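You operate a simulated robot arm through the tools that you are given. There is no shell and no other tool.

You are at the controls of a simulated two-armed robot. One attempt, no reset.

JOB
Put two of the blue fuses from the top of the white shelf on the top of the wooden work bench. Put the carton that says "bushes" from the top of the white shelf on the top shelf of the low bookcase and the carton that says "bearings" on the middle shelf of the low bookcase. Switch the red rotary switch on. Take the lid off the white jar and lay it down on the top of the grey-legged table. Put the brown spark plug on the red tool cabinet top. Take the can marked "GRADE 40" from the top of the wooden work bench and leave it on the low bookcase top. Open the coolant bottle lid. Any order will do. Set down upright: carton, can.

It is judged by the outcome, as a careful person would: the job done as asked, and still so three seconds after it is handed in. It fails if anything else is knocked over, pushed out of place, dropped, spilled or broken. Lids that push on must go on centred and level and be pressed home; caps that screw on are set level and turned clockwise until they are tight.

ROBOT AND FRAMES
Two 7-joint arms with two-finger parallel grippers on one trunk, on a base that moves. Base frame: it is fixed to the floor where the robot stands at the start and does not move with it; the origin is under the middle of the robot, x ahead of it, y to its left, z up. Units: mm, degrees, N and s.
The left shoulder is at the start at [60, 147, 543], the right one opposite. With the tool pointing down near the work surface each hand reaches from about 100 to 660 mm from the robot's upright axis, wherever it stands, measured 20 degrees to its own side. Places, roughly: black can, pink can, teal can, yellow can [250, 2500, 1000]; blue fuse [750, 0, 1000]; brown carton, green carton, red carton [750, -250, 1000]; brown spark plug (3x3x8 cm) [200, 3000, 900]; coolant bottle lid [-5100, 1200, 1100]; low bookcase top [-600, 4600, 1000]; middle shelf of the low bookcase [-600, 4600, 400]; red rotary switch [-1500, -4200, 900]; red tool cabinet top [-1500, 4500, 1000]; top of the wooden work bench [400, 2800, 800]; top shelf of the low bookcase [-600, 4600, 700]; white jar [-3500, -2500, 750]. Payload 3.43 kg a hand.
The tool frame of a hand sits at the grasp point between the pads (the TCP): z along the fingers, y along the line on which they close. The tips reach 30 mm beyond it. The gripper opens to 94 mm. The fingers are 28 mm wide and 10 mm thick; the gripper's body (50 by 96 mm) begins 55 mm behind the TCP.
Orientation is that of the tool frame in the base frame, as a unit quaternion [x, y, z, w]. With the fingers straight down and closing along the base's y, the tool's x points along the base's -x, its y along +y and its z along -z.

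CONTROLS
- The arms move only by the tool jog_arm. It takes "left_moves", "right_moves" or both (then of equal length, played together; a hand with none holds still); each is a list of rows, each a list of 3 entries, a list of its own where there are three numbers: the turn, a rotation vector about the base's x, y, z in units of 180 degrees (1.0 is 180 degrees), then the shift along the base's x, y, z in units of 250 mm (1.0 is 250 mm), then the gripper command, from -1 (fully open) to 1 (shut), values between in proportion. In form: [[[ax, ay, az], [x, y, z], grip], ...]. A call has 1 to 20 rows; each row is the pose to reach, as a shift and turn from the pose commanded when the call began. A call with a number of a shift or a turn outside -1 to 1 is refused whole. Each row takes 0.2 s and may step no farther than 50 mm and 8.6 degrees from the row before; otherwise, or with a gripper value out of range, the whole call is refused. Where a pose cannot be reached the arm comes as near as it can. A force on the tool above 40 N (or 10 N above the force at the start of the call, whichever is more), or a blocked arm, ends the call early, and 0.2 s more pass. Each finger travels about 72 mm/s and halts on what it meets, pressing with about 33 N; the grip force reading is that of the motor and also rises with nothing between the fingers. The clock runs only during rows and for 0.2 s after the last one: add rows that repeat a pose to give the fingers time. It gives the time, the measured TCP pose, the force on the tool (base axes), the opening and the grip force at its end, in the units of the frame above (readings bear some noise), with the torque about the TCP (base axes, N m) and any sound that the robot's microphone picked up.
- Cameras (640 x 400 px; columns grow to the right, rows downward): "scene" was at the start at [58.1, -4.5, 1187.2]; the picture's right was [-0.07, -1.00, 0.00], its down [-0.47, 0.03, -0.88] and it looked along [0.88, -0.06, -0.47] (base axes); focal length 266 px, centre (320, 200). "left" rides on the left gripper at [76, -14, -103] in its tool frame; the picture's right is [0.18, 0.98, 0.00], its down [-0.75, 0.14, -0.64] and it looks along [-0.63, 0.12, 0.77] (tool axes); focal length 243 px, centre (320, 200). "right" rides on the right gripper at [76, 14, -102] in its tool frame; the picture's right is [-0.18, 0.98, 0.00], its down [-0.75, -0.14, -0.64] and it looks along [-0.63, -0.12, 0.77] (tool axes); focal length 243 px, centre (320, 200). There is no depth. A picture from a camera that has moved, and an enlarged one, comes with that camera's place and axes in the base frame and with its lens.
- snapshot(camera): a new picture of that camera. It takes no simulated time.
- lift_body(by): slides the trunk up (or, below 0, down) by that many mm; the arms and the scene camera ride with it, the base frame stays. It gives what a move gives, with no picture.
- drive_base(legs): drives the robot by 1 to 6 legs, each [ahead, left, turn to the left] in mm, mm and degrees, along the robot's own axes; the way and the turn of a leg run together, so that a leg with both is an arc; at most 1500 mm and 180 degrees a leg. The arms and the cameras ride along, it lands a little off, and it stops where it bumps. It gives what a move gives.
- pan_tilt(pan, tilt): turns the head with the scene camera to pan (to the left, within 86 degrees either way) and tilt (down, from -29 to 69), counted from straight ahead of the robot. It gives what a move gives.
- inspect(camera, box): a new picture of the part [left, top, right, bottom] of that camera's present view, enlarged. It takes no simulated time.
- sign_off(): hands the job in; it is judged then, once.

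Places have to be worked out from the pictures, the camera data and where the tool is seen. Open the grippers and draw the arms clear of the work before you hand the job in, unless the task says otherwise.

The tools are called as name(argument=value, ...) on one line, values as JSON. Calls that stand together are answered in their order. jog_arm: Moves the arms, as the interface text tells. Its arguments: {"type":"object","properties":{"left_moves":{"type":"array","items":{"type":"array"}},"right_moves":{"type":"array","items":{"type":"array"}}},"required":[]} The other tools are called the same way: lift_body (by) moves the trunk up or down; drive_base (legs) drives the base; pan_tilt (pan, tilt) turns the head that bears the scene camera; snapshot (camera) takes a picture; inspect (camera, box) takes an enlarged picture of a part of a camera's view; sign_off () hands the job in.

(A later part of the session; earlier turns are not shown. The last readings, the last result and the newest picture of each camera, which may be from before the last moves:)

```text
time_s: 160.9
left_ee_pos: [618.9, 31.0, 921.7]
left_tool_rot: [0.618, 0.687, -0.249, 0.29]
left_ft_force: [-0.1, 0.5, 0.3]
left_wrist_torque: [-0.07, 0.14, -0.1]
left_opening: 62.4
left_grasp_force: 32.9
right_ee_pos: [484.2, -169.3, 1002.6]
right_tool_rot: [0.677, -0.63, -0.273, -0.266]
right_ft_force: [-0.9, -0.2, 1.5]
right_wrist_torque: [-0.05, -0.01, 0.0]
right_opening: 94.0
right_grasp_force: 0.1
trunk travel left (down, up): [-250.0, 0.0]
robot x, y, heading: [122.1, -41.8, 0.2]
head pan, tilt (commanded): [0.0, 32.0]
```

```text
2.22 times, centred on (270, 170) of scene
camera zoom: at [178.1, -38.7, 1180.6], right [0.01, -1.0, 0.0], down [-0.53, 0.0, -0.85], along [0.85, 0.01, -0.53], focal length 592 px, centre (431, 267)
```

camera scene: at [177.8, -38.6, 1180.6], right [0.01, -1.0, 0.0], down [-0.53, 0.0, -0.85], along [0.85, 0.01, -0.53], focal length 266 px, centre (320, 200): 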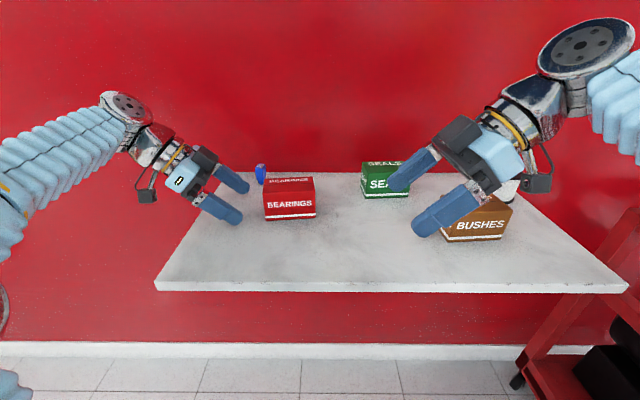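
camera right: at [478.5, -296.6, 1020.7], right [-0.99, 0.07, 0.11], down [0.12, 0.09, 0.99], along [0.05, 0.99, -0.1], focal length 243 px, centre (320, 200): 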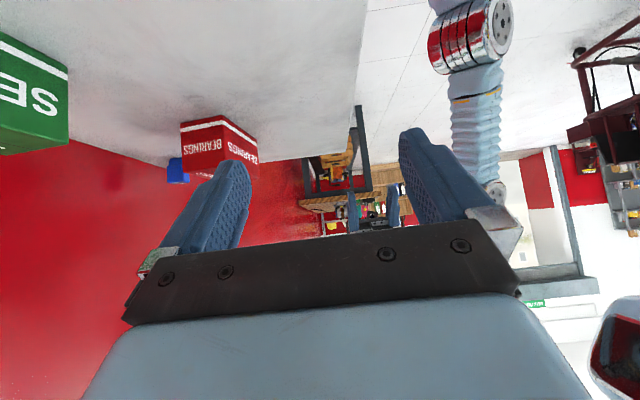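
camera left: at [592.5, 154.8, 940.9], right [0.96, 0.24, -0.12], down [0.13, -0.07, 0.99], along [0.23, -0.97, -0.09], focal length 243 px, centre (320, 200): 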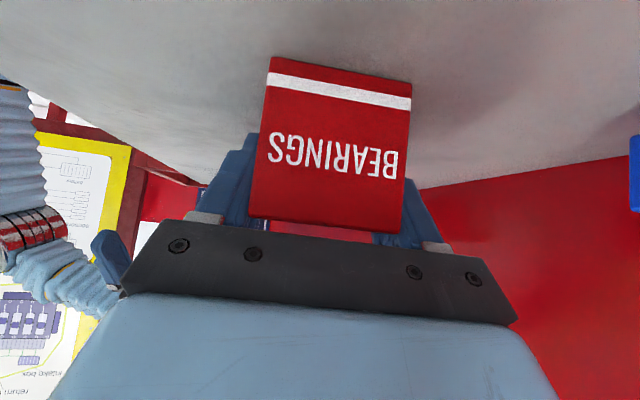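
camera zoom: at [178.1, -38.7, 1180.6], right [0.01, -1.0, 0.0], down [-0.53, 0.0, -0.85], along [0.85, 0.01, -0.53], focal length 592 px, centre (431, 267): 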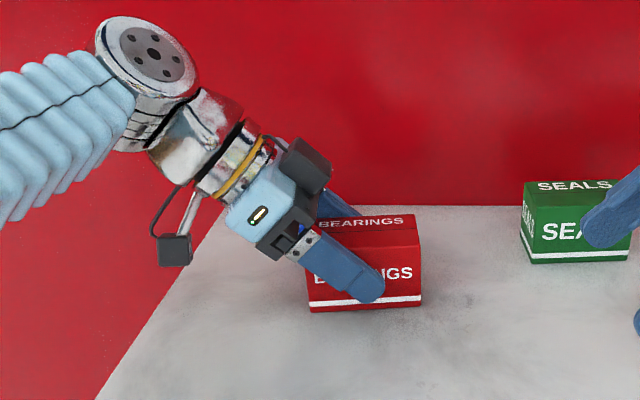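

BEARINGS is gripped at 62 mm. I lift it and draw it back off the shelf.

jog_arm(left_moves=[[[0, 0, 0], [0, 0, 0.06], 1], [[0, 0, 0], [-0.06, 0.02, 0.14], 1], [[0, 0, 0], [-0.2, 0.04, 0.22], 1], [[0, 0, 0], [-0.36, 0.06, 0.26], 1], [[0, 0, 0], [-0.52, 0.08, 0.28], 1], [[0, 0, 0], [-0.68, 0.1, 0.3], 1]])

snapshot(camera="scene")

```text
time_s: 162.3
left_ee_pos: [449.0, 56.5, 998.6]
left_tool_rot: [0.619, 0.686, -0.251, 0.289]
left_ft_force: [0.9, 0.0, -3.7]
left_wrist_torque: [0.05, 0.04, 0.0]
left_opening: 62.4
left_grasp_force: 32.3
right_ee_pos: [484.9, -170.0, 1002.3]
right_tool_rot: [0.677, -0.629, -0.274, -0.266]
right_ft_force: [1.2, -0.4, -0.6]
right_wrist_torque: [-0.01, 0.0, 0.02]
right_opening: 93.8
right_grasp_force: 0.1
trunk travel left (down, up): [-250.0, 0.0]
robot x, y, heading: [120.6, -40.5, 0.2]
head pan, tilt (commanded): [0.0, 32.0]
```

```text
taken
camera scene: at [178.5, -38.7, 1180.6], right [0.01, -1.0, 0.0], down [-0.53, 0.0, -0.85], along [0.85, 0.01, -0.53], focal length 266 px, centre (320, 200)
```

scene: 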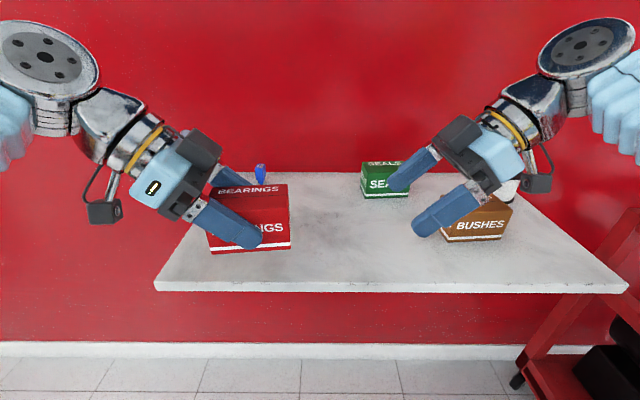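

BEARINGS is in hand. I shift the base 100 mm right so the right hand can come round to the far side of BUSHES.

drive_base(legs=[[0, -100, 0]])

jog_arm(right_moves=[[[0, 0, 0], [-0.04, -0.16, 0], -1], [[0, 0, 0], [-0.04, -0.34, 0], -1], [[0, 0, 0], [0, -0.5, -0.04], -1], [[0, 0, 0.003], [0.08, -0.53, -0.18], -1], [[0, 0, 0.005], [0.2, -0.53, -0.28], -1], [[0, 0, 0.005], [0.31, -0.53, -0.32], -1]])

snapshot(camera="right")

snapshot(camera="scene")

```text
time_s: 163.5
left_ee_pos: [449.3, -41.7, 998.0]
left_tool_rot: [0.62, 0.685, -0.251, 0.289]
left_ft_force: [0.2, -0.2, -3.0]
left_wrist_torque: [0.04, -0.01, 0.0]
left_opening: 62.2
left_grasp_force: 33.2
right_ee_pos: [485.3, -268.8, 1002.3]
right_tool_rot: [0.676, -0.63, -0.274, -0.267]
right_ft_force: [1.2, 0.2, 0.2]
right_wrist_torque: [-0.01, 0.0, 0.01]
right_opening: 94.1
right_grasp_force: 0.1
trunk travel left (down, up): [-250.0, 0.0]
robot x, y, heading: [121.8, -135.8, 0.4]
head pan, tilt (commanded): [0.0, 32.0]
```

```text
time_s: 164.9
left_ee_pos: [449.2, -41.8, 997.8]
left_tool_rot: [0.62, 0.685, -0.25, 0.289]
left_ft_force: [0.1, 0.5, -2.9]
left_wrist_torque: [-0.01, -0.03, 0.04]
left_opening: 62.2
left_grasp_force: 32.9
right_ee_pos: [562.5, -402.9, 922.8]
right_tool_rot: [0.681, -0.624, -0.276, -0.265]
right_ft_force: [0.0, 1.0, -0.1]
right_wrist_torque: [-0.04, -0.02, 0.0]
right_opening: 93.9
right_grasp_force: 0.1
trunk travel left (down, up): [-250.0, 0.0]
robot x, y, heading: [122.2, -139.4, 0.4]
head pan, tilt (commanded): [0.0, 32.0]
```

```text
taken
camera right: at [557.8, -530.2, 942.4], right [-0.99, 0.05, 0.11], down [0.12, 0.09, 0.99], along [0.04, 0.99, -0.1], focal length 243 px, centre (320, 200)
```

right: 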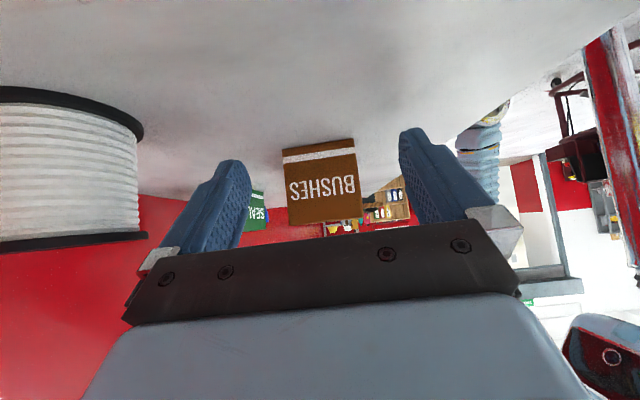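

```text
taken
camera scene: at [178.6, -136.5, 1180.6], right [0.0, -1.0, 0.0], down [-0.53, 0.0, -0.85], along [0.85, 0.0, -0.53], focal length 266 px, centre (320, 200)
```

scene: 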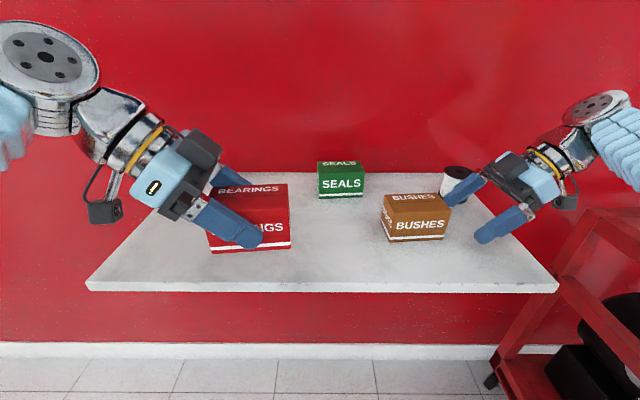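

BUSHES' end sits centred between the fingers and the spool is clear. I slide in along +y and close.

jog_arm(right_moves=[[[0, 0, 0], [0, 0.1, 0], -1], [[0, 0, 0], [0, 0.2, -0.004], -1], [[0, 0, 0], [0, 0.3, -0.006], -1], [[0, 0, 0], [-0.002, 0.386, -0.006], -1], [[0, 0, 0], [-0.002, 0.386, -0.006], 0], [[0, 0, 0], [-0.002, 0.386, -0.006], 1], [[0, 0, 0], [-0.002, 0.386, -0.006], 1], [[0, 0, 0], [-0.002, 0.386, -0.006], 1]])

snapshot(camera="right")

snapshot(camera="scene")

```text
time_s: 166.7
left_ee_pos: [449.1, -41.5, 998.2]
left_tool_rot: [0.619, 0.686, -0.25, 0.288]
left_ft_force: [0.5, -0.1, -4.0]
left_wrist_torque: [0.0, 0.01, -0.01]
left_opening: 62.2
left_grasp_force: 33.1
right_ee_pos: [561.1, -305.2, 919.4]
right_tool_rot: [0.681, -0.625, -0.276, -0.265]
right_ft_force: [-1.2, 0.1, 0.9]
right_wrist_torque: [0.13, 0.16, 0.05]
right_opening: 62.4
right_grasp_force: 33.2
trunk travel left (down, up): [-250.0, 0.0]
robot x, y, heading: [123.7, -136.5, 0.3]
head pan, tilt (commanded): [0.0, 32.0]
```

```text
taken
camera right: at [557.0, -432.7, 938.6], right [-0.99, 0.05, 0.11], down [0.12, 0.09, 0.99], along [0.04, 0.99, -0.1], focal length 243 px, centre (320, 200)
```

right: 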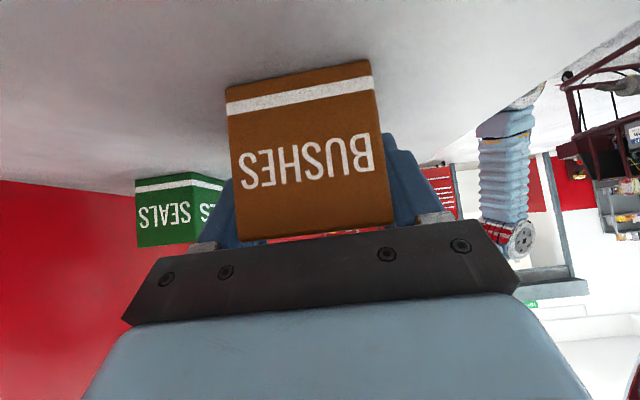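

```text
taken
camera scene: at [178.6, -136.4, 1180.6], right [0.0, -1.0, 0.0], down [-0.53, 0.0, -0.85], along [0.85, 0.0, -0.53], focal length 266 px, centre (320, 200)
```

scene: 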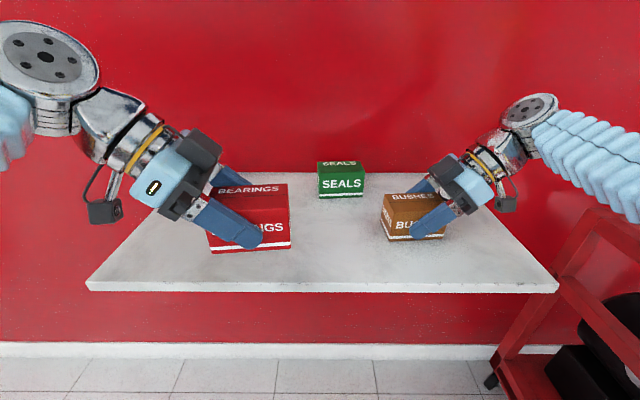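

BUSHES is gripped. I lift it, draw it back, and then back the base away from the shelf.

jog_arm(right_moves=[[[0, 0, 0], [0, 0, 0.06], 1], [[0, 0, 0], [-0.06, 0, 0.14], 1], [[0, 0, 0], [-0.2, 0, 0.22], 1], [[0, 0, 0], [-0.34, 0.02, 0.28], 1], [[0, 0, 0], [-0.48, 0.04, 0.3], 1]])

drive_base(legs=[[-700, 0, 0]])

snapshot(camera="scene")

```text
time_s: 167.9
left_ee_pos: [450.1, -41.6, 998.4]
left_tool_rot: [0.619, 0.686, -0.25, 0.289]
left_ft_force: [0.5, 0.3, -3.3]
left_wrist_torque: [0.0, 0.02, -0.01]
left_opening: 62.2
left_grasp_force: 33.1
right_ee_pos: [443.0, -297.6, 993.1]
right_tool_rot: [0.681, -0.625, -0.275, -0.264]
right_ft_force: [0.0, -0.8, -2.9]
right_wrist_torque: [-0.06, 0.03, -0.01]
right_opening: 62.3
right_grasp_force: 32.9
trunk travel left (down, up): [-250.0, 0.0]
robot x, y, heading: [120.1, -137.5, 0.4]
head pan, tilt (commanded): [0.0, 32.0]
```

```text
time_s: 171.6
left_ee_pos: [-231.1, -45.7, 999.5]
left_tool_rot: [0.62, 0.685, -0.25, 0.289]
left_ft_force: [0.0, 0.0, -4.0]
left_wrist_torque: [0.04, 0.05, 0.0]
left_opening: 62.1
left_grasp_force: 33.0
right_ee_pos: [-239.5, -300.3, 992.5]
right_tool_rot: [0.681, -0.625, -0.276, -0.264]
right_ft_force: [-0.4, -0.1, -2.4]
right_wrist_torque: [-0.04, -0.02, 0.0]
right_opening: 62.2
right_grasp_force: 32.4
trunk travel left (down, up): [-250.0, 0.0]
robot x, y, heading: [-562.3, -139.6, -0.0]
head pan, tilt (commanded): [0.0, 32.0]
```

```text
taken
camera scene: at [-502.7, -138.7, 1180.6], right [0.0, -1.0, 0.0], down [-0.53, 0.0, -0.85], along [0.85, 0.0, -0.53], focal length 266 px, centre (320, 200)
```

scene: 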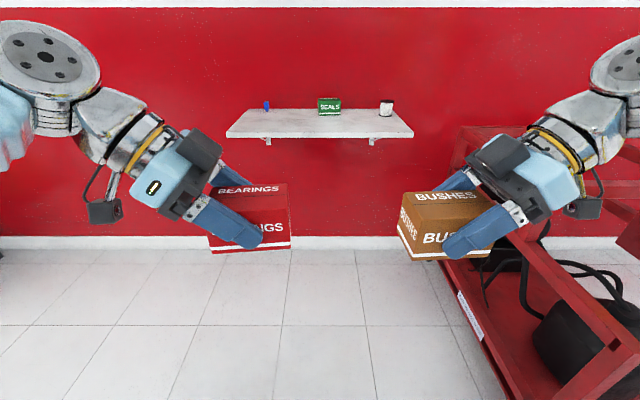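

Both cartons are held. In free space I turn both tools back to point forward, keeping the cartons upright, and spread the hands a little.

jog_arm(left_moves=[[[0, 0, 0.039], [0.02, 0.027, 0], 1], [[0, 0, 0.078], [0.04, 0.054, 0], 1], [[0, 0, 0.117], [0.06, 0.08, 0], 1], [[0, 0, 0.155], [0.08, 0.107, 0], 1], [[0, 0, 0.194], [0.1, 0.134, 0], 1], [[0, 0, 0.233], [0.12, 0.16, 0], 1], [[0, 0, 0.272], [0.14, 0.187, 0], 1], [[0, 0, 0.311], [0.16, 0.214, 0], 1], [[0, 0, 0.35], [0.18, 0.24, 0], 1], [[0, 0, 0.388], [0.2, 0.267, 0], 1], [[0, 0, 0.427], [0.22, 0.294, 0], 1], [[0, 0, 0.466], [0.24, 0.32, 0], 1]], right_moves=[[[0, 0, -0.0438], [0.02, -0.01, 0], 1], [[0, 0, -0.0876], [0.04, -0.02, 0], 1], [[0, 0, -0.1314], [0.06, -0.03, 0], 1], [[0, 0, -0.1752], [0.08, -0.04, 0], 1], [[0, 0, -0.219], [0.1, -0.05, 0], 1], [[0, 0, -0.2628], [0.12, -0.06, 0], 1], [[0, 0, -0.3066], [0.14, -0.07, 0], 1], [[0, 0, -0.3504], [0.16, -0.08, 0], 1], [[0, 0, -0.3942], [0.18, -0.09, 0], 1], [[0, 0, -0.438], [0.2, -0.1, 0], 1], [[0, 0, -0.4818], [0.23, -0.11, 0], 1], [[0, 0, -0.5256], [0.26, -0.12, 0], 1]])

snapshot(camera="scene")

```text
time_s: 174.2
left_ee_pos: [-171.5, 33.3, 998.6]
left_tool_rot: [0.002, 0.924, 0.008, 0.382]
left_ft_force: [-0.6, -0.5, -2.8]
left_wrist_torque: [0.01, 0.01, 0.0]
left_opening: 62.2
left_grasp_force: 32.5
right_ee_pos: [-174.1, -330.3, 992.9]
right_tool_rot: [0.002, 0.924, -0.01, 0.382]
right_ft_force: [-0.6, -0.3, -2.6]
right_wrist_torque: [0.01, 0.02, 0.0]
right_opening: 62.3
right_grasp_force: 33.1
trunk travel left (down, up): [-250.0, 0.0]
robot x, y, heading: [-559.3, -139.2, -0.1]
head pan, tilt (commanded): [0.0, 32.0]
```

```text
taken
camera scene: at [-502.7, -138.7, 1180.6], right [0.0, -1.0, 0.0], down [-0.53, 0.0, -0.85], along [0.85, 0.0, -0.53], focal length 266 px, centre (320, 200)
```

scene: 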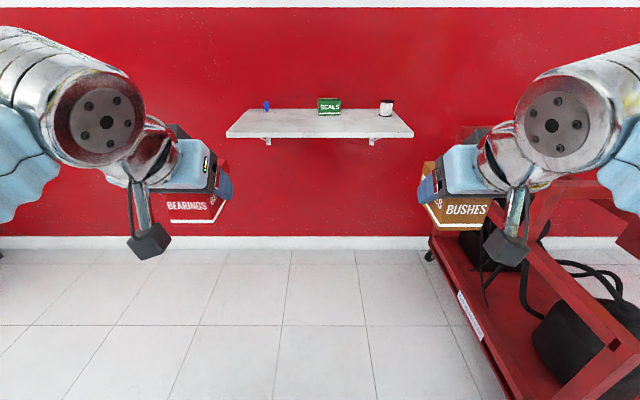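

Everything is level. I drive back along the aisle to the bookcase with both cartons.

drive_base(legs=[[-200, 0, 0], [0, 1500, 0], [0, 1500, 0], [0, 0, 90], [700, 0, 0]])

pan_tilt(pan=0, tilt=22)

snapshot(camera="scene")

```text
time_s: 197.4
left_ee_pos: [-872.6, 4024.3, 997.5]
left_tool_rot: [-0.623, 0.683, 0.263, 0.277]
left_ft_force: [-0.3, -0.4, -3.3]
left_wrist_torque: [-0.03, -0.04, 0.01]
left_opening: 62.0
left_grasp_force: 32.9
right_ee_pos: [-511.5, 3992.4, 993.6]
right_tool_rot: [-0.627, 0.679, 0.253, 0.286]
right_ft_force: [0.0, 0.0, -2.6]
right_wrist_torque: [-0.05, 0.0, 0.01]
right_opening: 62.3
right_grasp_force: 32.5
trunk travel left (down, up): [-250.0, 0.0]
robot x, y, heading: [-729.8, 3624.8, 85.7]
head pan, tilt (commanded): [0.0, 32.0]
```

```text
time_s: 198.1
left_ee_pos: [-874.0, 4024.2, 997.2]
left_tool_rot: [-0.624, 0.682, 0.264, 0.276]
left_ft_force: [-0.4, -0.3, -3.3]
left_wrist_torque: [0.01, 0.02, -0.01]
left_opening: 62.1
left_grasp_force: 32.7
right_ee_pos: [-512.0, 3992.1, 992.9]
right_tool_rot: [-0.628, 0.678, 0.253, 0.286]
right_ft_force: [-0.3, 0.3, -3.8]
right_wrist_torque: [-0.01, 0.02, -0.02]
right_opening: 62.2
right_grasp_force: 32.6
trunk travel left (down, up): [-250.0, 0.0]
robot x, y, heading: [-727.9, 3619.1, 85.5]
head pan, tilt (commanded): [0.0, 22.0]
```

```text
taken
camera scene: at [-728.8, 3687.9, 1196.5], right [1.0, -0.08, 0.0], down [-0.03, -0.37, -0.93], along [0.07, 0.92, -0.38], focal length 266 px, centre (320, 200)
```

scene: 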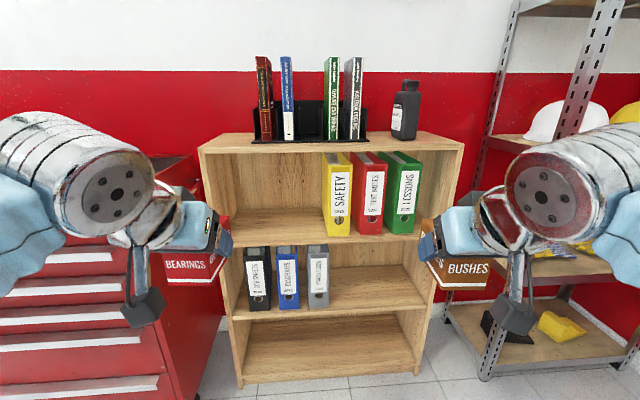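

The can stands on the bookcase top; free space is at the left of the top shelf and the right of the middle shelf. I zoom in to measure the shelves.

inspect(camera="scene", box=[190, 120, 470, 390])

inspect(camera="scene", box=[190, 190, 350, 330])

```text
1.48 times, centred on (330, 255) of scene
camera zoom: at [-728.8, 3687.9, 1196.5], right [1.0, -0.08, 0.0], down [-0.03, -0.37, -0.93], along [0.07, 0.92, -0.38], focal length 394 px, centre (305, 118)
```

zoom: 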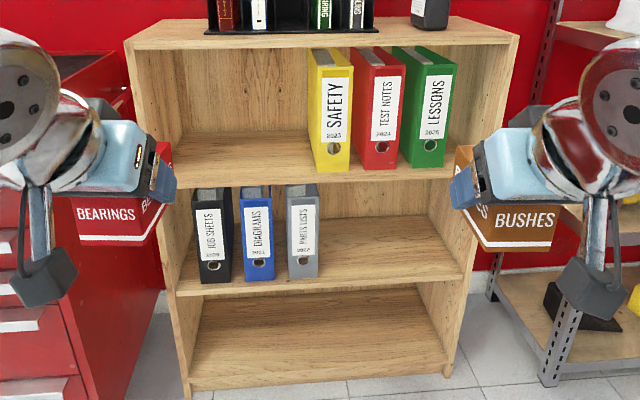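

```text
2.86 times, centred on (270, 260) of scene
camera zoom: at [-728.8, 3687.9, 1196.5], right [1.0, -0.08, 0.0], down [-0.03, -0.37, -0.93], along [0.07, 0.92, -0.38], focal length 761 px, centre (463, 29)
```

zoom: 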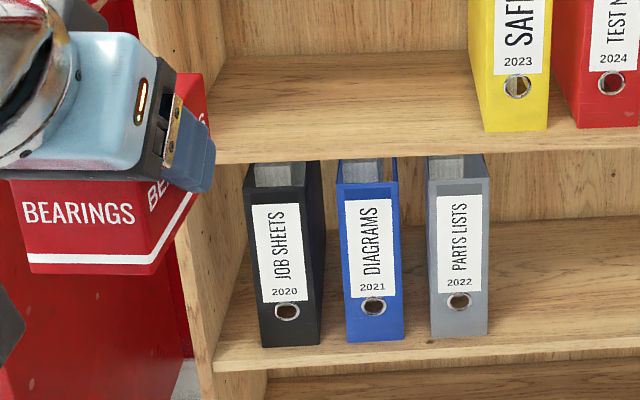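

Shelf 1's surface is around z≈705–725 and shelf 2's around 400. I square up to the bookcase, bring the hands inward, and lower BUSHES to shelf height while still outside.

drive_base(legs=[[0, 0, 4.4]])

jog_arm(left_moves=[[[0, 0, 0], [0.04, 0, 0.02], 1], [[0, 0, 0], [0.08, 0, 0.04], 1], [[0, 0, 0], [0.12, 0, 0.06], 1], [[0, 0, 0], [0.16, 0, 0.08], 1], [[0, 0, 0], [0.16, 0, 0.08], 1]], right_moves=[[[0, 0, 0], [-0.05, 0, -0.15], 1], [[0, 0, 0], [-0.1, 0, -0.3], 1], [[0, 0, 0], [-0.15, 0, -0.45], 1], [[0, 0, 0], [-0.2, 0, -0.6], 1], [[0, 0, 0], [-0.224, 0, -0.74], 1]])

```text
time_s: 199.0
left_ee_pos: [-904.9, 4012.0, 998.7]
left_tool_rot: [-0.649, 0.657, 0.275, 0.267]
left_ft_force: [0.7, -0.1, -3.0]
left_wrist_torque: [-0.04, 0.02, 0.01]
left_opening: 61.9
left_grasp_force: 32.9
right_ee_pos: [-541.4, 4007.7, 992.2]
right_tool_rot: [-0.653, 0.654, 0.263, 0.276]
right_ft_force: [-0.6, 0.4, -3.3]
right_wrist_torque: [-0.01, 0.03, 0.0]
right_opening: 62.4
right_grasp_force: 32.6
trunk travel left (down, up): [-250.0, 0.0]
robot x, y, heading: [-727.5, 3617.9, 89.7]
head pan, tilt (commanded): [0.0, 22.0]
```

```text
time_s: 200.2
left_ee_pos: [-863.3, 4011.3, 1018.5]
left_tool_rot: [-0.651, 0.656, 0.275, 0.266]
left_ft_force: [0.1, 0.2, -2.9]
left_wrist_torque: [-0.03, 0.01, 0.02]
left_opening: 62.4
left_grasp_force: 32.6
right_ee_pos: [-594.9, 4006.7, 805.4]
right_tool_rot: [0.654, -0.653, -0.264, -0.275]
right_ft_force: [-0.8, -0.5, -2.6]
right_wrist_torque: [0.0, 0.0, -0.01]
right_opening: 62.1
right_grasp_force: 33.3
trunk travel left (down, up): [-250.0, 0.0]
robot x, y, heading: [-726.9, 3622.5, 90.1]
head pan, tilt (commanded): [0.0, 22.0]
```

drive_base(legs=[[0, 145, 0], [345, 0, 0]])

pan_tilt(pan=-10, tilt=30)

snapshot(camera="scene")

snapshot(camera="right")

```text
time_s: 203.4
left_ee_pos: [-1012.1, 4361.6, 1018.3]
left_tool_rot: [-0.653, 0.654, 0.276, 0.265]
left_ft_force: [-1.0, -0.2, -2.3]
left_wrist_torque: [-0.01, -0.01, 0.0]
left_opening: 62.1
left_grasp_force: 33.3
right_ee_pos: [-742.5, 4359.3, 807.1]
right_tool_rot: [0.657, -0.651, -0.265, -0.275]
right_ft_force: [0.0, -0.8, -3.5]
right_wrist_torque: [0.0, 0.02, 0.0]
right_opening: 62.2
right_grasp_force: 33.4
trunk travel left (down, up): [-250.0, 0.0]
robot x, y, heading: [-875.7, 3969.9, 90.4]
head pan, tilt (commanded): [0.0, 22.0]
```

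```text
time_s: 204.1
left_ee_pos: [-1012.8, 4362.9, 1017.5]
left_tool_rot: [-0.652, 0.655, 0.275, 0.265]
left_ft_force: [-0.3, -0.8, -3.4]
left_wrist_torque: [-0.07, 0.02, -0.04]
left_opening: 62.0
left_grasp_force: 32.7
right_ee_pos: [-744.0, 4359.2, 807.2]
right_tool_rot: [0.656, -0.652, -0.264, -0.274]
right_ft_force: [0.3, 0.8, -2.3]
right_wrist_torque: [-0.04, 0.02, -0.02]
right_opening: 62.2
right_grasp_force: 33.1
trunk travel left (down, up): [-250.0, 0.0]
robot x, y, heading: [-875.1, 3975.4, 90.7]
head pan, tilt (commanded): [-10.0, 30.0]
```

```text
taken
camera scene: at [-863.9, 4035.5, 1183.8], right [0.99, -0.17, 0.0], down [-0.08, -0.49, -0.87], along [0.14, 0.85, -0.5], focal length 266 px, centre (320, 200)
```

scene: 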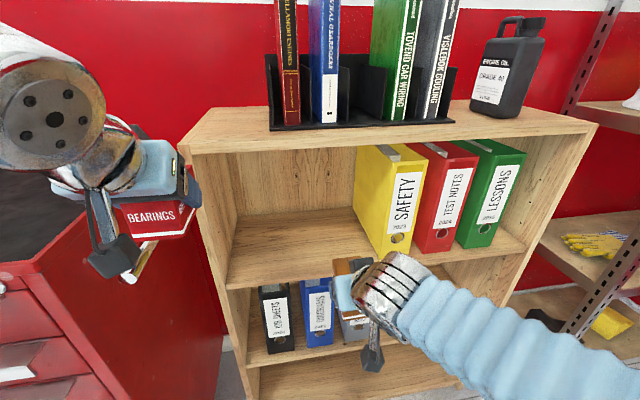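

```text
taken
camera right: at [-758.4, 4233.1, 825.4], right [-0.98, 0.13, 0.11], down [0.13, 0.08, 0.99], along [0.12, 0.99, -0.1], focal length 243 px, centre (320, 200)
```

right: 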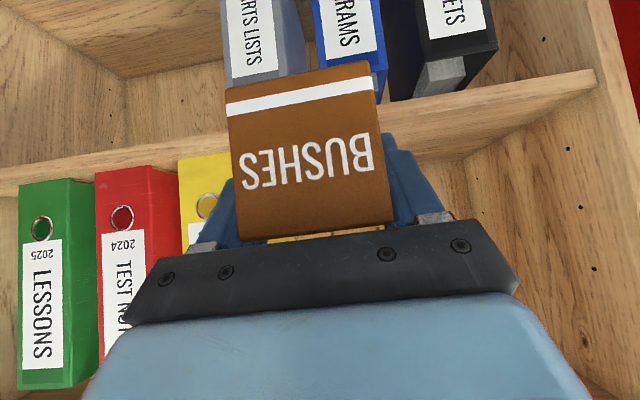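

BUSHES is at about z≈765 (bottom), aimed left of the yellow binder. I extend the right hand 210 mm into the compartment.

jog_arm(right_moves=[[[0, 0, 0], [0, 0.14, 0], 1], [[0, 0, 0], [0, 0.28, 0], 1], [[0, 0, 0], [0, 0.42, 0], 1], [[0, 0, 0], [0, 0.56, 0], 1], [[0, 0, 0], [0, 0.7, 0], 1], [[0, 0, 0], [0, 0.82, 0], 1]])

snapshot(camera="scene")

snapshot(camera="right")

```text
time_s: 205.5
left_ee_pos: [-1011.5, 4361.2, 1019.4]
left_tool_rot: [-0.652, 0.655, 0.275, 0.264]
left_ft_force: [-0.6, 0.1, -2.8]
left_wrist_torque: [-0.02, 0.0, -0.02]
left_opening: 62.4
left_grasp_force: 32.9
right_ee_pos: [-745.2, 4561.8, 806.2]
right_tool_rot: [0.655, -0.651, -0.265, -0.276]
right_ft_force: [0.0, -0.2, -3.7]
right_wrist_torque: [0.0, -0.01, -0.03]
right_opening: 62.0
right_grasp_force: 32.7
trunk travel left (down, up): [-250.0, 0.0]
robot x, y, heading: [-880.1, 3978.0, 90.6]
head pan, tilt (commanded): [-10.0, 30.0]
```

```text
taken
camera scene: at [-863.8, 4035.4, 1183.7], right [0.99, -0.17, 0.0], down [-0.08, -0.49, -0.87], along [0.14, 0.85, -0.5], focal length 266 px, centre (320, 200)
```

scene: 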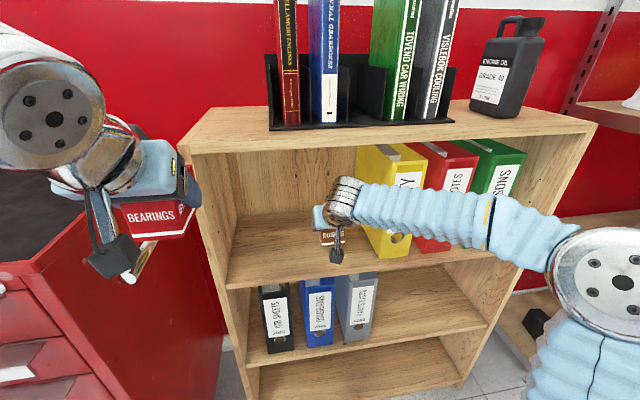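

```text
taken
camera right: at [-760.3, 4436.4, 824.1], right [-0.99, 0.13, 0.11], down [0.12, 0.08, 0.99], along [0.12, 0.99, -0.1], focal length 243 px, centre (320, 200)
```

right: 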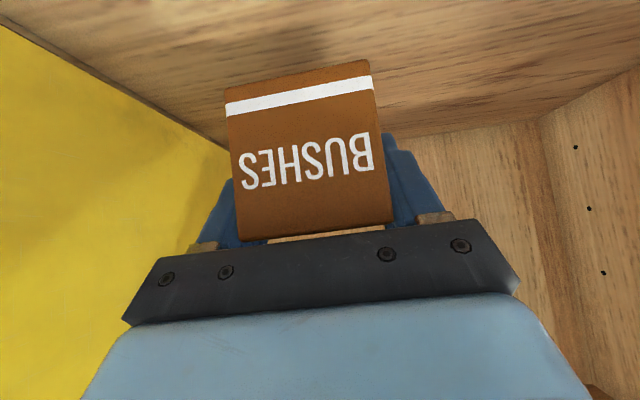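

The carton is inside, clear of the binder. I lower it toward the shelf, then in fine steps.

jog_arm(right_moves=[[[0, 0, 0], [0, 0, -0.06], 1], [[0, 0, 0], [0, 0, -0.11], 1], [[0, 0, 0], [0, 0, -0.13], 1]])

snapshot(camera="right")

inspect(camera="scene", box=[220, 170, 420, 310])

```text
time_s: 206.3
left_ee_pos: [-1011.4, 4361.5, 1018.7]
left_tool_rot: [-0.652, 0.655, 0.275, 0.265]
left_ft_force: [0.3, 0.0, -3.8]
left_wrist_torque: [-0.03, 0.03, -0.01]
left_opening: 62.2
left_grasp_force: 32.7
right_ee_pos: [-744.2, 4563.4, 773.1]
right_tool_rot: [0.657, -0.651, -0.264, -0.273]
right_ft_force: [0.0, 0.0, -2.9]
right_wrist_torque: [-0.01, 0.01, -0.02]
right_opening: 62.4
right_grasp_force: 33.0
trunk travel left (down, up): [-250.0, 0.0]
robot x, y, heading: [-875.3, 3974.9, 90.5]
head pan, tilt (commanded): [-10.0, 30.0]
```

```text
taken
camera right: at [-759.0, 4437.1, 791.9], right [-0.98, 0.13, 0.11], down [0.13, 0.08, 0.99], along [0.12, 0.99, -0.1], focal length 243 px, centre (320, 200)
```

right: 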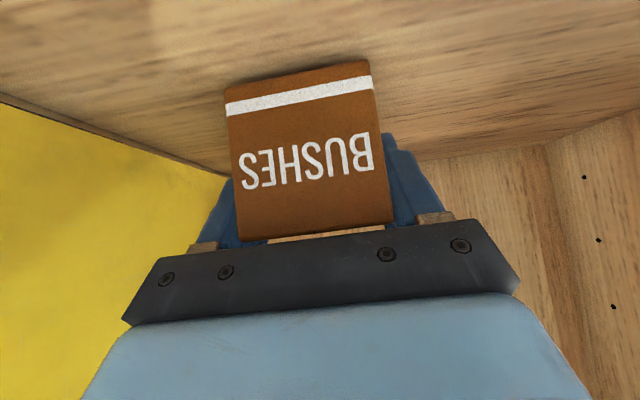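

```text
2.86 times, centred on (320, 240) of scene
camera zoom: at [-863.8, 4035.6, 1183.7], right [0.99, -0.17, 0.0], down [-0.08, -0.49, -0.87], along [0.14, 0.85, -0.5], focal length 761 px, centre (320, 86)
```

zoom: 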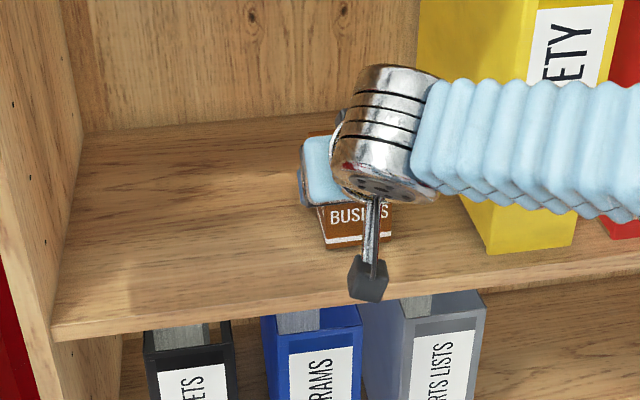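

jog_arm(right_moves=[[[0, 0, 0], [0, 0, -0.01], 1], [[0, 0, 0], [0, 0, -0.02], 1], [[0, 0, 0], [0, 0, -0.03], 1]])

```text
time_s: 207.1
left_ee_pos: [-1012.6, 4361.0, 1020.3]
left_tool_rot: [-0.653, 0.654, 0.277, 0.265]
left_ft_force: [-0.3, -0.9, -3.9]
left_wrist_torque: [-0.04, -0.01, -0.06]
left_opening: 62.2
left_grasp_force: 32.9
right_ee_pos: [-743.8, 4564.5, 767.9]
right_tool_rot: [0.655, -0.65, -0.268, -0.277]
right_ft_force: [2.5, 0.5, 24.2]
right_wrist_torque: [-0.41, 0.66, 0.23]
right_opening: 62.2
right_grasp_force: 32.9
trunk travel left (down, up): [-250.0, 0.0]
robot x, y, heading: [-874.8, 3970.0, 90.6]
head pan, tilt (commanded): [-10.0, 30.0]
```

Contact on the top shelf (TCP z≈768, surface ≈725). I ease off, open, and withdraw.

jog_arm(right_moves=[[[0, 0, 0], [0, 0, 0.008], 1], [[0, 0, 0], [0, 0, 0.008], 0], [[0, 0, 0], [0, 0, 0.008], -0.7], [[0, 0, 0], [0, 0, 0.008], -0.7], [[0, 0, 0], [0, -0.08, 0.06], -0.7], [[0, 0, 0], [0, -0.2, 0.12], -0.7], [[0, 0, 0], [0, -0.38, 0.14], -0.7], [[0, 0, 0], [0, -0.56, 0.14], -0.7], [[0, 0, 0], [0, -0.74, 0.14], -0.7]])

snapshot(camera="scene")

snapshot(camera="right")

```text
time_s: 209.1
left_ee_pos: [-1013.6, 4361.4, 1018.1]
left_tool_rot: [-0.653, 0.655, 0.275, 0.265]
left_ft_force: [0.3, 0.0, -3.0]
left_wrist_torque: [-0.03, -0.01, -0.01]
left_opening: 62.2
left_grasp_force: 32.9
right_ee_pos: [-744.6, 4378.5, 801.2]
right_tool_rot: [0.656, -0.652, -0.264, -0.274]
right_ft_force: [-0.4, -0.2, -0.8]
right_wrist_torque: [-0.02, -0.01, -0.01]
right_opening: 80.2
right_grasp_force: 0.1
trunk travel left (down, up): [-250.0, 0.0]
robot x, y, heading: [-875.1, 3975.8, 90.1]
head pan, tilt (commanded): [-10.0, 30.0]
```

```text
taken
camera scene: at [-863.9, 4035.6, 1183.7], right [0.99, -0.17, 0.0], down [-0.08, -0.49, -0.87], along [0.14, 0.85, -0.5], focal length 266 px, centre (320, 200)
```

scene: 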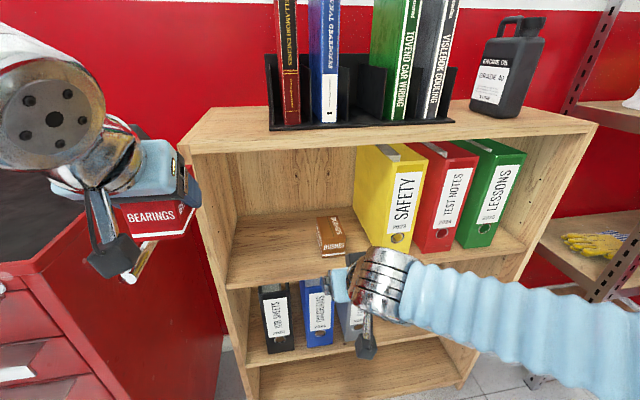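

```text
taken
camera right: at [-759.9, 4253.0, 819.9], right [-0.98, 0.13, 0.11], down [0.13, 0.08, 0.99], along [0.12, 0.99, -0.1], focal length 243 px, centre (320, 200)
```

right: 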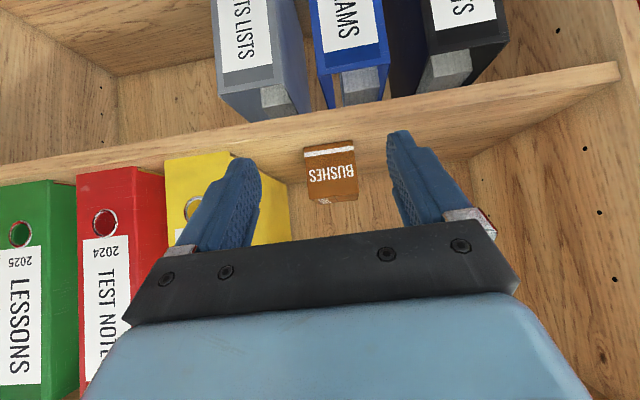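

BUSHES stands on the top shelf. Now I back off, shift right for BEARINGS' place on the middle shelf, and lower the trunk 250 mm.

drive_base(legs=[[-175, 0, 0], [0, -520, 0]])

lift_body(by=-250)

pan_tilt(pan=10, tilt=22)

snapshot(camera="scene")

```text
time_s: 213.2
left_ee_pos: [-479.5, 4189.1, 1019.0]
left_tool_rot: [-0.647, 0.66, 0.273, 0.267]
left_ft_force: [0.8, -0.1, -2.8]
left_wrist_torque: [-0.07, 0.0, -0.01]
left_opening: 62.4
left_grasp_force: 33.3
right_ee_pos: [-212.7, 4203.9, 801.9]
right_tool_rot: [-0.651, 0.656, 0.263, 0.277]
right_ft_force: [1.0, 0.2, -0.7]
right_wrist_torque: [-0.02, 0.0, -0.02]
right_opening: 79.7
right_grasp_force: 0.1
trunk travel left (down, up): [-250.0, 0.0]
robot x, y, heading: [-351.4, 3801.9, 89.3]
head pan, tilt (commanded): [-10.0, 30.0]
```

```text
time_s: 215.8
left_ee_pos: [-478.9, 4190.6, 768.6]
left_tool_rot: [-0.647, 0.66, 0.273, 0.267]
left_ft_force: [-0.2, 0.1, -3.8]
left_wrist_torque: [-0.03, 0.02, -0.01]
left_opening: 62.0
left_grasp_force: 33.5
right_ee_pos: [-212.6, 4203.8, 551.9]
right_tool_rot: [-0.65, 0.657, 0.263, 0.277]
right_ft_force: [0.8, -0.2, 0.3]
right_wrist_torque: [-0.04, 0.0, -0.02]
right_opening: 79.9
right_grasp_force: 0.0
trunk travel left (down, up): [0.0, 250.0]
robot x, y, heading: [-350.9, 3802.7, 89.4]
head pan, tilt (commanded): [-10.0, 30.0]
```

```text
time_s: 216.6
left_ee_pos: [-478.6, 4191.5, 768.7]
left_tool_rot: [-0.646, 0.66, 0.273, 0.268]
left_ft_force: [0.4, 1.1, -3.6]
left_wrist_torque: [0.0, 0.02, 0.0]
left_opening: 62.4
left_grasp_force: 33.1
right_ee_pos: [-212.2, 4203.7, 551.2]
right_tool_rot: [-0.65, 0.657, 0.263, 0.278]
right_ft_force: [0.8, 0.7, 0.3]
right_wrist_torque: [0.04, 0.02, 0.02]
right_opening: 79.7
right_grasp_force: 0.1
trunk travel left (down, up): [0.0, 250.0]
robot x, y, heading: [-349.6, 3801.4, 89.4]
head pan, tilt (commanded): [10.0, 22.0]
```

```text
taken
camera scene: at [-368.6, 3864.3, 946.5], right [0.99, 0.16, 0.0], down [0.06, -0.37, -0.93], along [-0.15, 0.91, -0.38], focal length 266 px, centre (320, 200)
```

scene: 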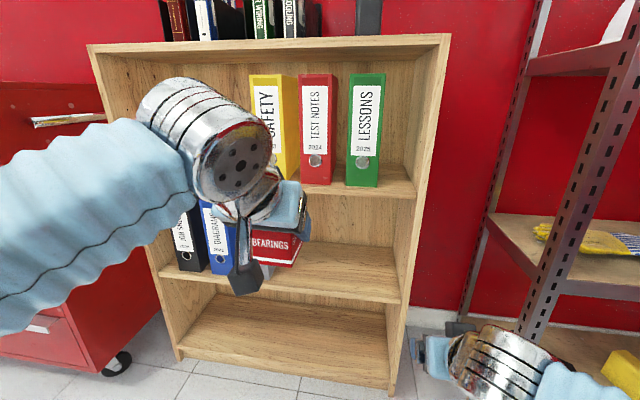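

The middle shelf surface is near z≈405 and the right half is free. I lower the left hand in front of it.

jog_arm(left_moves=[[[0, 0, 0], [0, 0, -0.15], 1], [[0, 0, 0], [0, 0, -0.3], 1], [[0, 0, 0], [0, 0, -0.45], 1], [[0, 0, 0], [0, 0, -0.6], 1], [[0, 0, 0], [0, 0, -0.75], 1], [[0, 0, 0], [0, 0, -0.9], 1]])

jog_arm(left_moves=[[[0, 0, 0], [0, 0, -0.12], 1], [[0, 0, 0], [0, 0, -0.2], 1]])

snapshot(camera="scene")

snapshot(camera="left")

```text
time_s: 218.0
left_ee_pos: [-477.8, 4192.3, 543.0]
left_tool_rot: [-0.646, 0.66, 0.273, 0.268]
left_ft_force: [0.0, -0.5, -3.3]
left_wrist_torque: [-0.05, 0.0, 0.03]
left_opening: 62.3
left_grasp_force: 33.0
right_ee_pos: [-212.0, 4203.4, 551.5]
right_tool_rot: [-0.65, 0.657, 0.262, 0.277]
right_ft_force: [0.4, 0.1, -0.1]
right_wrist_torque: [-0.02, 0.02, -0.03]
right_opening: 79.8
right_grasp_force: 0.0
trunk travel left (down, up): [0.0, 250.0]
robot x, y, heading: [-348.9, 3802.5, 89.3]
head pan, tilt (commanded): [10.0, 22.0]
```

```text
time_s: 218.6
left_ee_pos: [-479.4, 4191.6, 491.2]
left_tool_rot: [-0.646, 0.66, 0.274, 0.268]
left_ft_force: [0.5, -0.4, -3.1]
left_wrist_torque: [-0.04, 0.05, 0.0]
left_opening: 62.3
left_grasp_force: 33.1
right_ee_pos: [-212.0, 4203.7, 551.9]
right_tool_rot: [-0.651, 0.656, 0.263, 0.277]
right_ft_force: [0.4, 0.4, 0.0]
right_wrist_torque: [-0.01, -0.01, 0.02]
right_opening: 80.0
right_grasp_force: 0.1
trunk travel left (down, up): [0.0, 250.0]
robot x, y, heading: [-348.8, 3797.9, 89.4]
head pan, tilt (commanded): [10.0, 22.0]
```

```text
taken
camera scene: at [-368.7, 3864.3, 946.6], right [0.99, 0.16, 0.0], down [0.06, -0.37, -0.93], along [-0.15, 0.91, -0.37], focal length 266 px, centre (320, 200)
```

scene: 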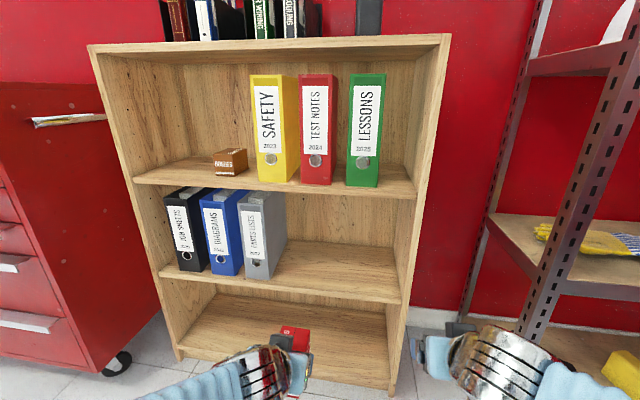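

```text
taken
camera left: at [-465.1, 4065.5, 510.8], right [-0.99, -0.12, -0.12], down [-0.13, 0.08, 0.99], along [-0.1, 0.99, -0.1], focal length 243 px, centre (320, 200)
```

left: 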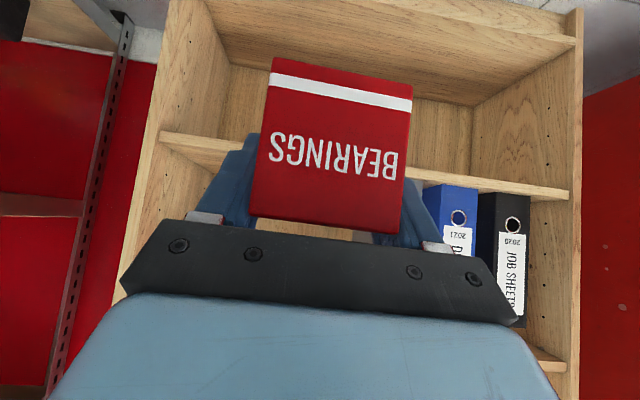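

BEARINGS' bottom is ~30 mm above the middle shelf and lined up with free space. I retract the right hand a bit, drive ahead 200 mm, then check.

jog_arm(right_moves=[[[0, 0, 0], [0, -0.15, 0], -0.7], [[0, 0, 0], [0, -0.3, 0.05], -0.7], [[0, 0, 0], [0, -0.4, 0.1], -0.7]])

drive_base(legs=[[200, 0, 0.6]])

snapshot(camera="left")

pan_tilt(pan=15, tilt=40)

snapshot(camera="scene")

```text
time_s: 219.4
left_ee_pos: [-477.9, 4190.9, 494.2]
left_tool_rot: [-0.646, 0.661, 0.272, 0.268]
left_ft_force: [-0.4, 0.5, -3.2]
left_wrist_torque: [-0.05, 0.01, -0.01]
left_opening: 62.2
left_grasp_force: 32.8
right_ee_pos: [-210.8, 4103.4, 577.1]
right_tool_rot: [-0.651, 0.657, 0.262, 0.277]
right_ft_force: [-0.3, -0.9, -0.3]
right_wrist_torque: [0.01, 0.0, 0.01]
right_opening: 80.1
right_grasp_force: 0.0
trunk travel left (down, up): [0.0, 250.0]
robot x, y, heading: [-349.7, 3800.3, 89.2]
head pan, tilt (commanded): [10.0, 22.0]
```

```text
time_s: 221.0
left_ee_pos: [-481.1, 4393.6, 492.8]
left_tool_rot: [-0.65, 0.657, 0.275, 0.266]
left_ft_force: [0.8, -0.3, -4.1]
left_wrist_torque: [-0.03, 0.01, -0.02]
left_opening: 61.9
left_grasp_force: 33.1
right_ee_pos: [-212.6, 4308.0, 576.9]
right_tool_rot: [-0.653, 0.654, 0.264, 0.277]
right_ft_force: [-0.9, -1.2, 0.1]
right_wrist_torque: [-0.01, -0.01, -0.04]
right_opening: 79.8
right_grasp_force: 0.0
trunk travel left (down, up): [0.0, 250.0]
robot x, y, heading: [-347.1, 4005.2, 90.1]
head pan, tilt (commanded): [10.0, 22.0]
```

```text
taken
camera left: at [-465.9, 4268.4, 511.1], right [-0.99, -0.12, -0.12], down [-0.13, 0.08, 0.99], along [-0.11, 0.99, -0.1], focal length 243 px, centre (320, 200)
```

left: 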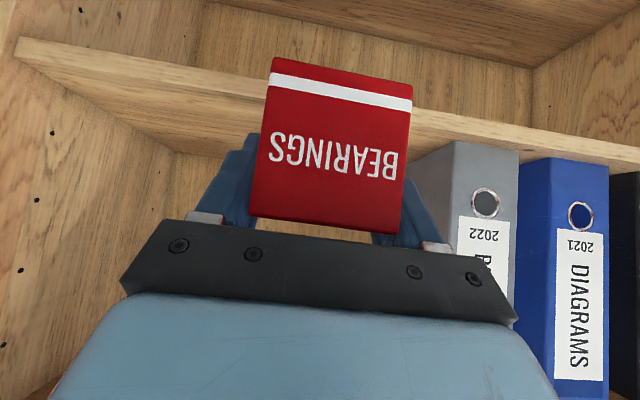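

```text
time_s: 221.8
left_ee_pos: [-481.2, 4394.6, 492.5]
left_tool_rot: [-0.649, 0.658, 0.274, 0.266]
left_ft_force: [-0.5, -1.2, -3.4]
left_wrist_torque: [0.0, -0.03, 0.01]
left_opening: 62.3
left_grasp_force: 33.0
right_ee_pos: [-213.3, 4308.3, 577.2]
right_tool_rot: [-0.653, 0.654, 0.264, 0.276]
right_ft_force: [-0.4, 0.6, 0.2]
right_wrist_torque: [0.03, 0.0, 0.0]
right_opening: 79.9
right_grasp_force: 0.1
trunk travel left (down, up): [0.0, 250.0]
robot x, y, heading: [-346.9, 4001.3, 89.6]
head pan, tilt (commanded): [15.0, 40.0]
```

```text
taken
camera scene: at [-373.7, 4058.8, 918.5], right [0.97, 0.26, 0.0], down [0.16, -0.62, -0.77], along [-0.2, 0.74, -0.64], focal length 266 px, centre (320, 200)
```

scene: 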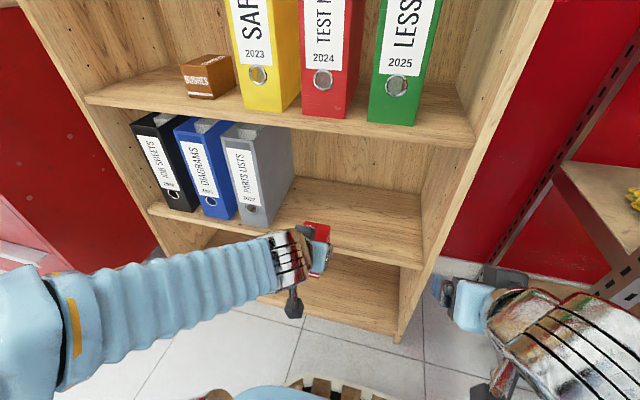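

jog_arm(left_moves=[[[0, 0, 0], [0, 0.14, 0], 1], [[0, 0, 0], [0, 0.28, 0], 1], [[0, 0, 0], [0, 0.42, 0], 1], [[0, 0, 0], [0, 0.56, 0], 1], [[0, 0, 0], [0, 0.68, -0.02], 1]])

snapshot(camera="left")

snapshot(camera="scene")

```text
time_s: 223.1
left_ee_pos: [-479.5, 4563.5, 491.7]
left_tool_rot: [-0.649, 0.657, 0.274, 0.267]
left_ft_force: [0.0, -0.4, -3.2]
left_wrist_torque: [-0.04, 0.01, -0.01]
left_opening: 62.0
left_grasp_force: 32.4
right_ee_pos: [-212.1, 4309.0, 578.2]
right_tool_rot: [-0.653, 0.654, 0.264, 0.277]
right_ft_force: [-0.7, 0.7, 0.6]
right_wrist_torque: [-0.02, -0.04, -0.01]
right_opening: 79.9
right_grasp_force: 0.0
trunk travel left (down, up): [0.0, 250.0]
robot x, y, heading: [-349.0, 4005.0, 89.9]
head pan, tilt (commanded): [15.0, 40.0]
```

```text
taken
camera left: at [-465.4, 4437.6, 509.8], right [-0.99, -0.12, -0.12], down [-0.13, 0.08, 0.99], along [-0.11, 0.99, -0.1], focal length 243 px, centre (320, 200)
```

left: 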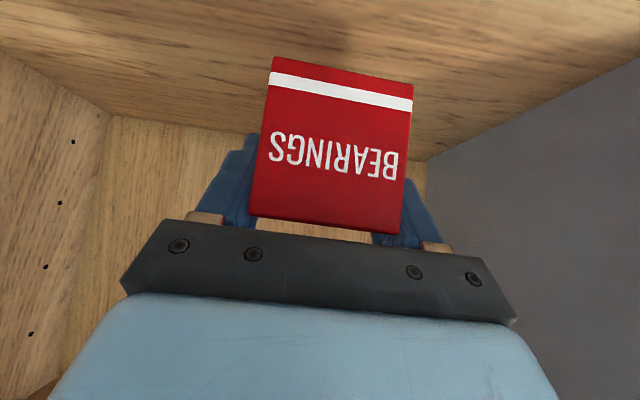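

```text
taken
camera scene: at [-373.8, 4058.7, 918.4], right [0.97, 0.26, 0.0], down [0.16, -0.62, -0.77], along [-0.2, 0.74, -0.64], focal length 266 px, centre (320, 200)
```

scene: 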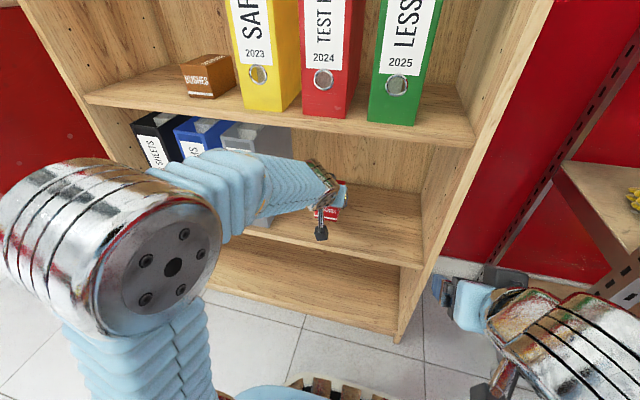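

jog_arm(left_moves=[[[0, 0, 0], [0, 0, -0.05], 1], [[0, 0, 0], [0, 0, -0.08], 1], [[0, 0, 0], [0, 0, -0.09], 1]])

jog_arm(left_moves=[[[0, 0, 0], [0, 0, -0.01], 1], [[0, 0, 0], [0, 0, -0.02], 1], [[0, 0, 0], [0, 0, -0.03], 1]])

```text
time_s: 223.8
left_ee_pos: [-480.2, 4563.6, 465.6]
left_tool_rot: [-0.65, 0.657, 0.275, 0.265]
left_ft_force: [1.2, -0.5, -4.1]
left_wrist_torque: [-0.03, 0.0, -0.01]
left_opening: 62.3
left_grasp_force: 33.0
right_ee_pos: [-212.7, 4308.2, 577.1]
right_tool_rot: [-0.653, 0.654, 0.263, 0.276]
right_ft_force: [0.1, -0.3, 0.1]
right_wrist_torque: [0.01, 0.0, 0.01]
right_opening: 79.9
right_grasp_force: 0.1
trunk travel left (down, up): [0.0, 250.0]
robot x, y, heading: [-349.2, 4004.7, 89.9]
head pan, tilt (commanded): [15.0, 40.0]
```

```text
time_s: 224.7
left_ee_pos: [-482.5, 4564.0, 457.3]
left_tool_rot: [-0.65, 0.657, 0.274, 0.266]
left_ft_force: [0.5, -0.4, -2.5]
left_wrist_torque: [-0.08, 0.01, -0.03]
left_opening: 62.4
left_grasp_force: 33.4
right_ee_pos: [-211.9, 4309.3, 579.0]
right_tool_rot: [0.654, -0.652, -0.265, -0.276]
right_ft_force: [0.3, -0.5, -0.5]
right_wrist_torque: [-0.02, 0.02, 0.01]
right_opening: 79.9
right_grasp_force: 0.1
trunk travel left (down, up): [0.0, 250.0]
robot x, y, heading: [-348.8, 4003.9, 89.9]
head pan, tilt (commanded): [15.0, 40.0]
```

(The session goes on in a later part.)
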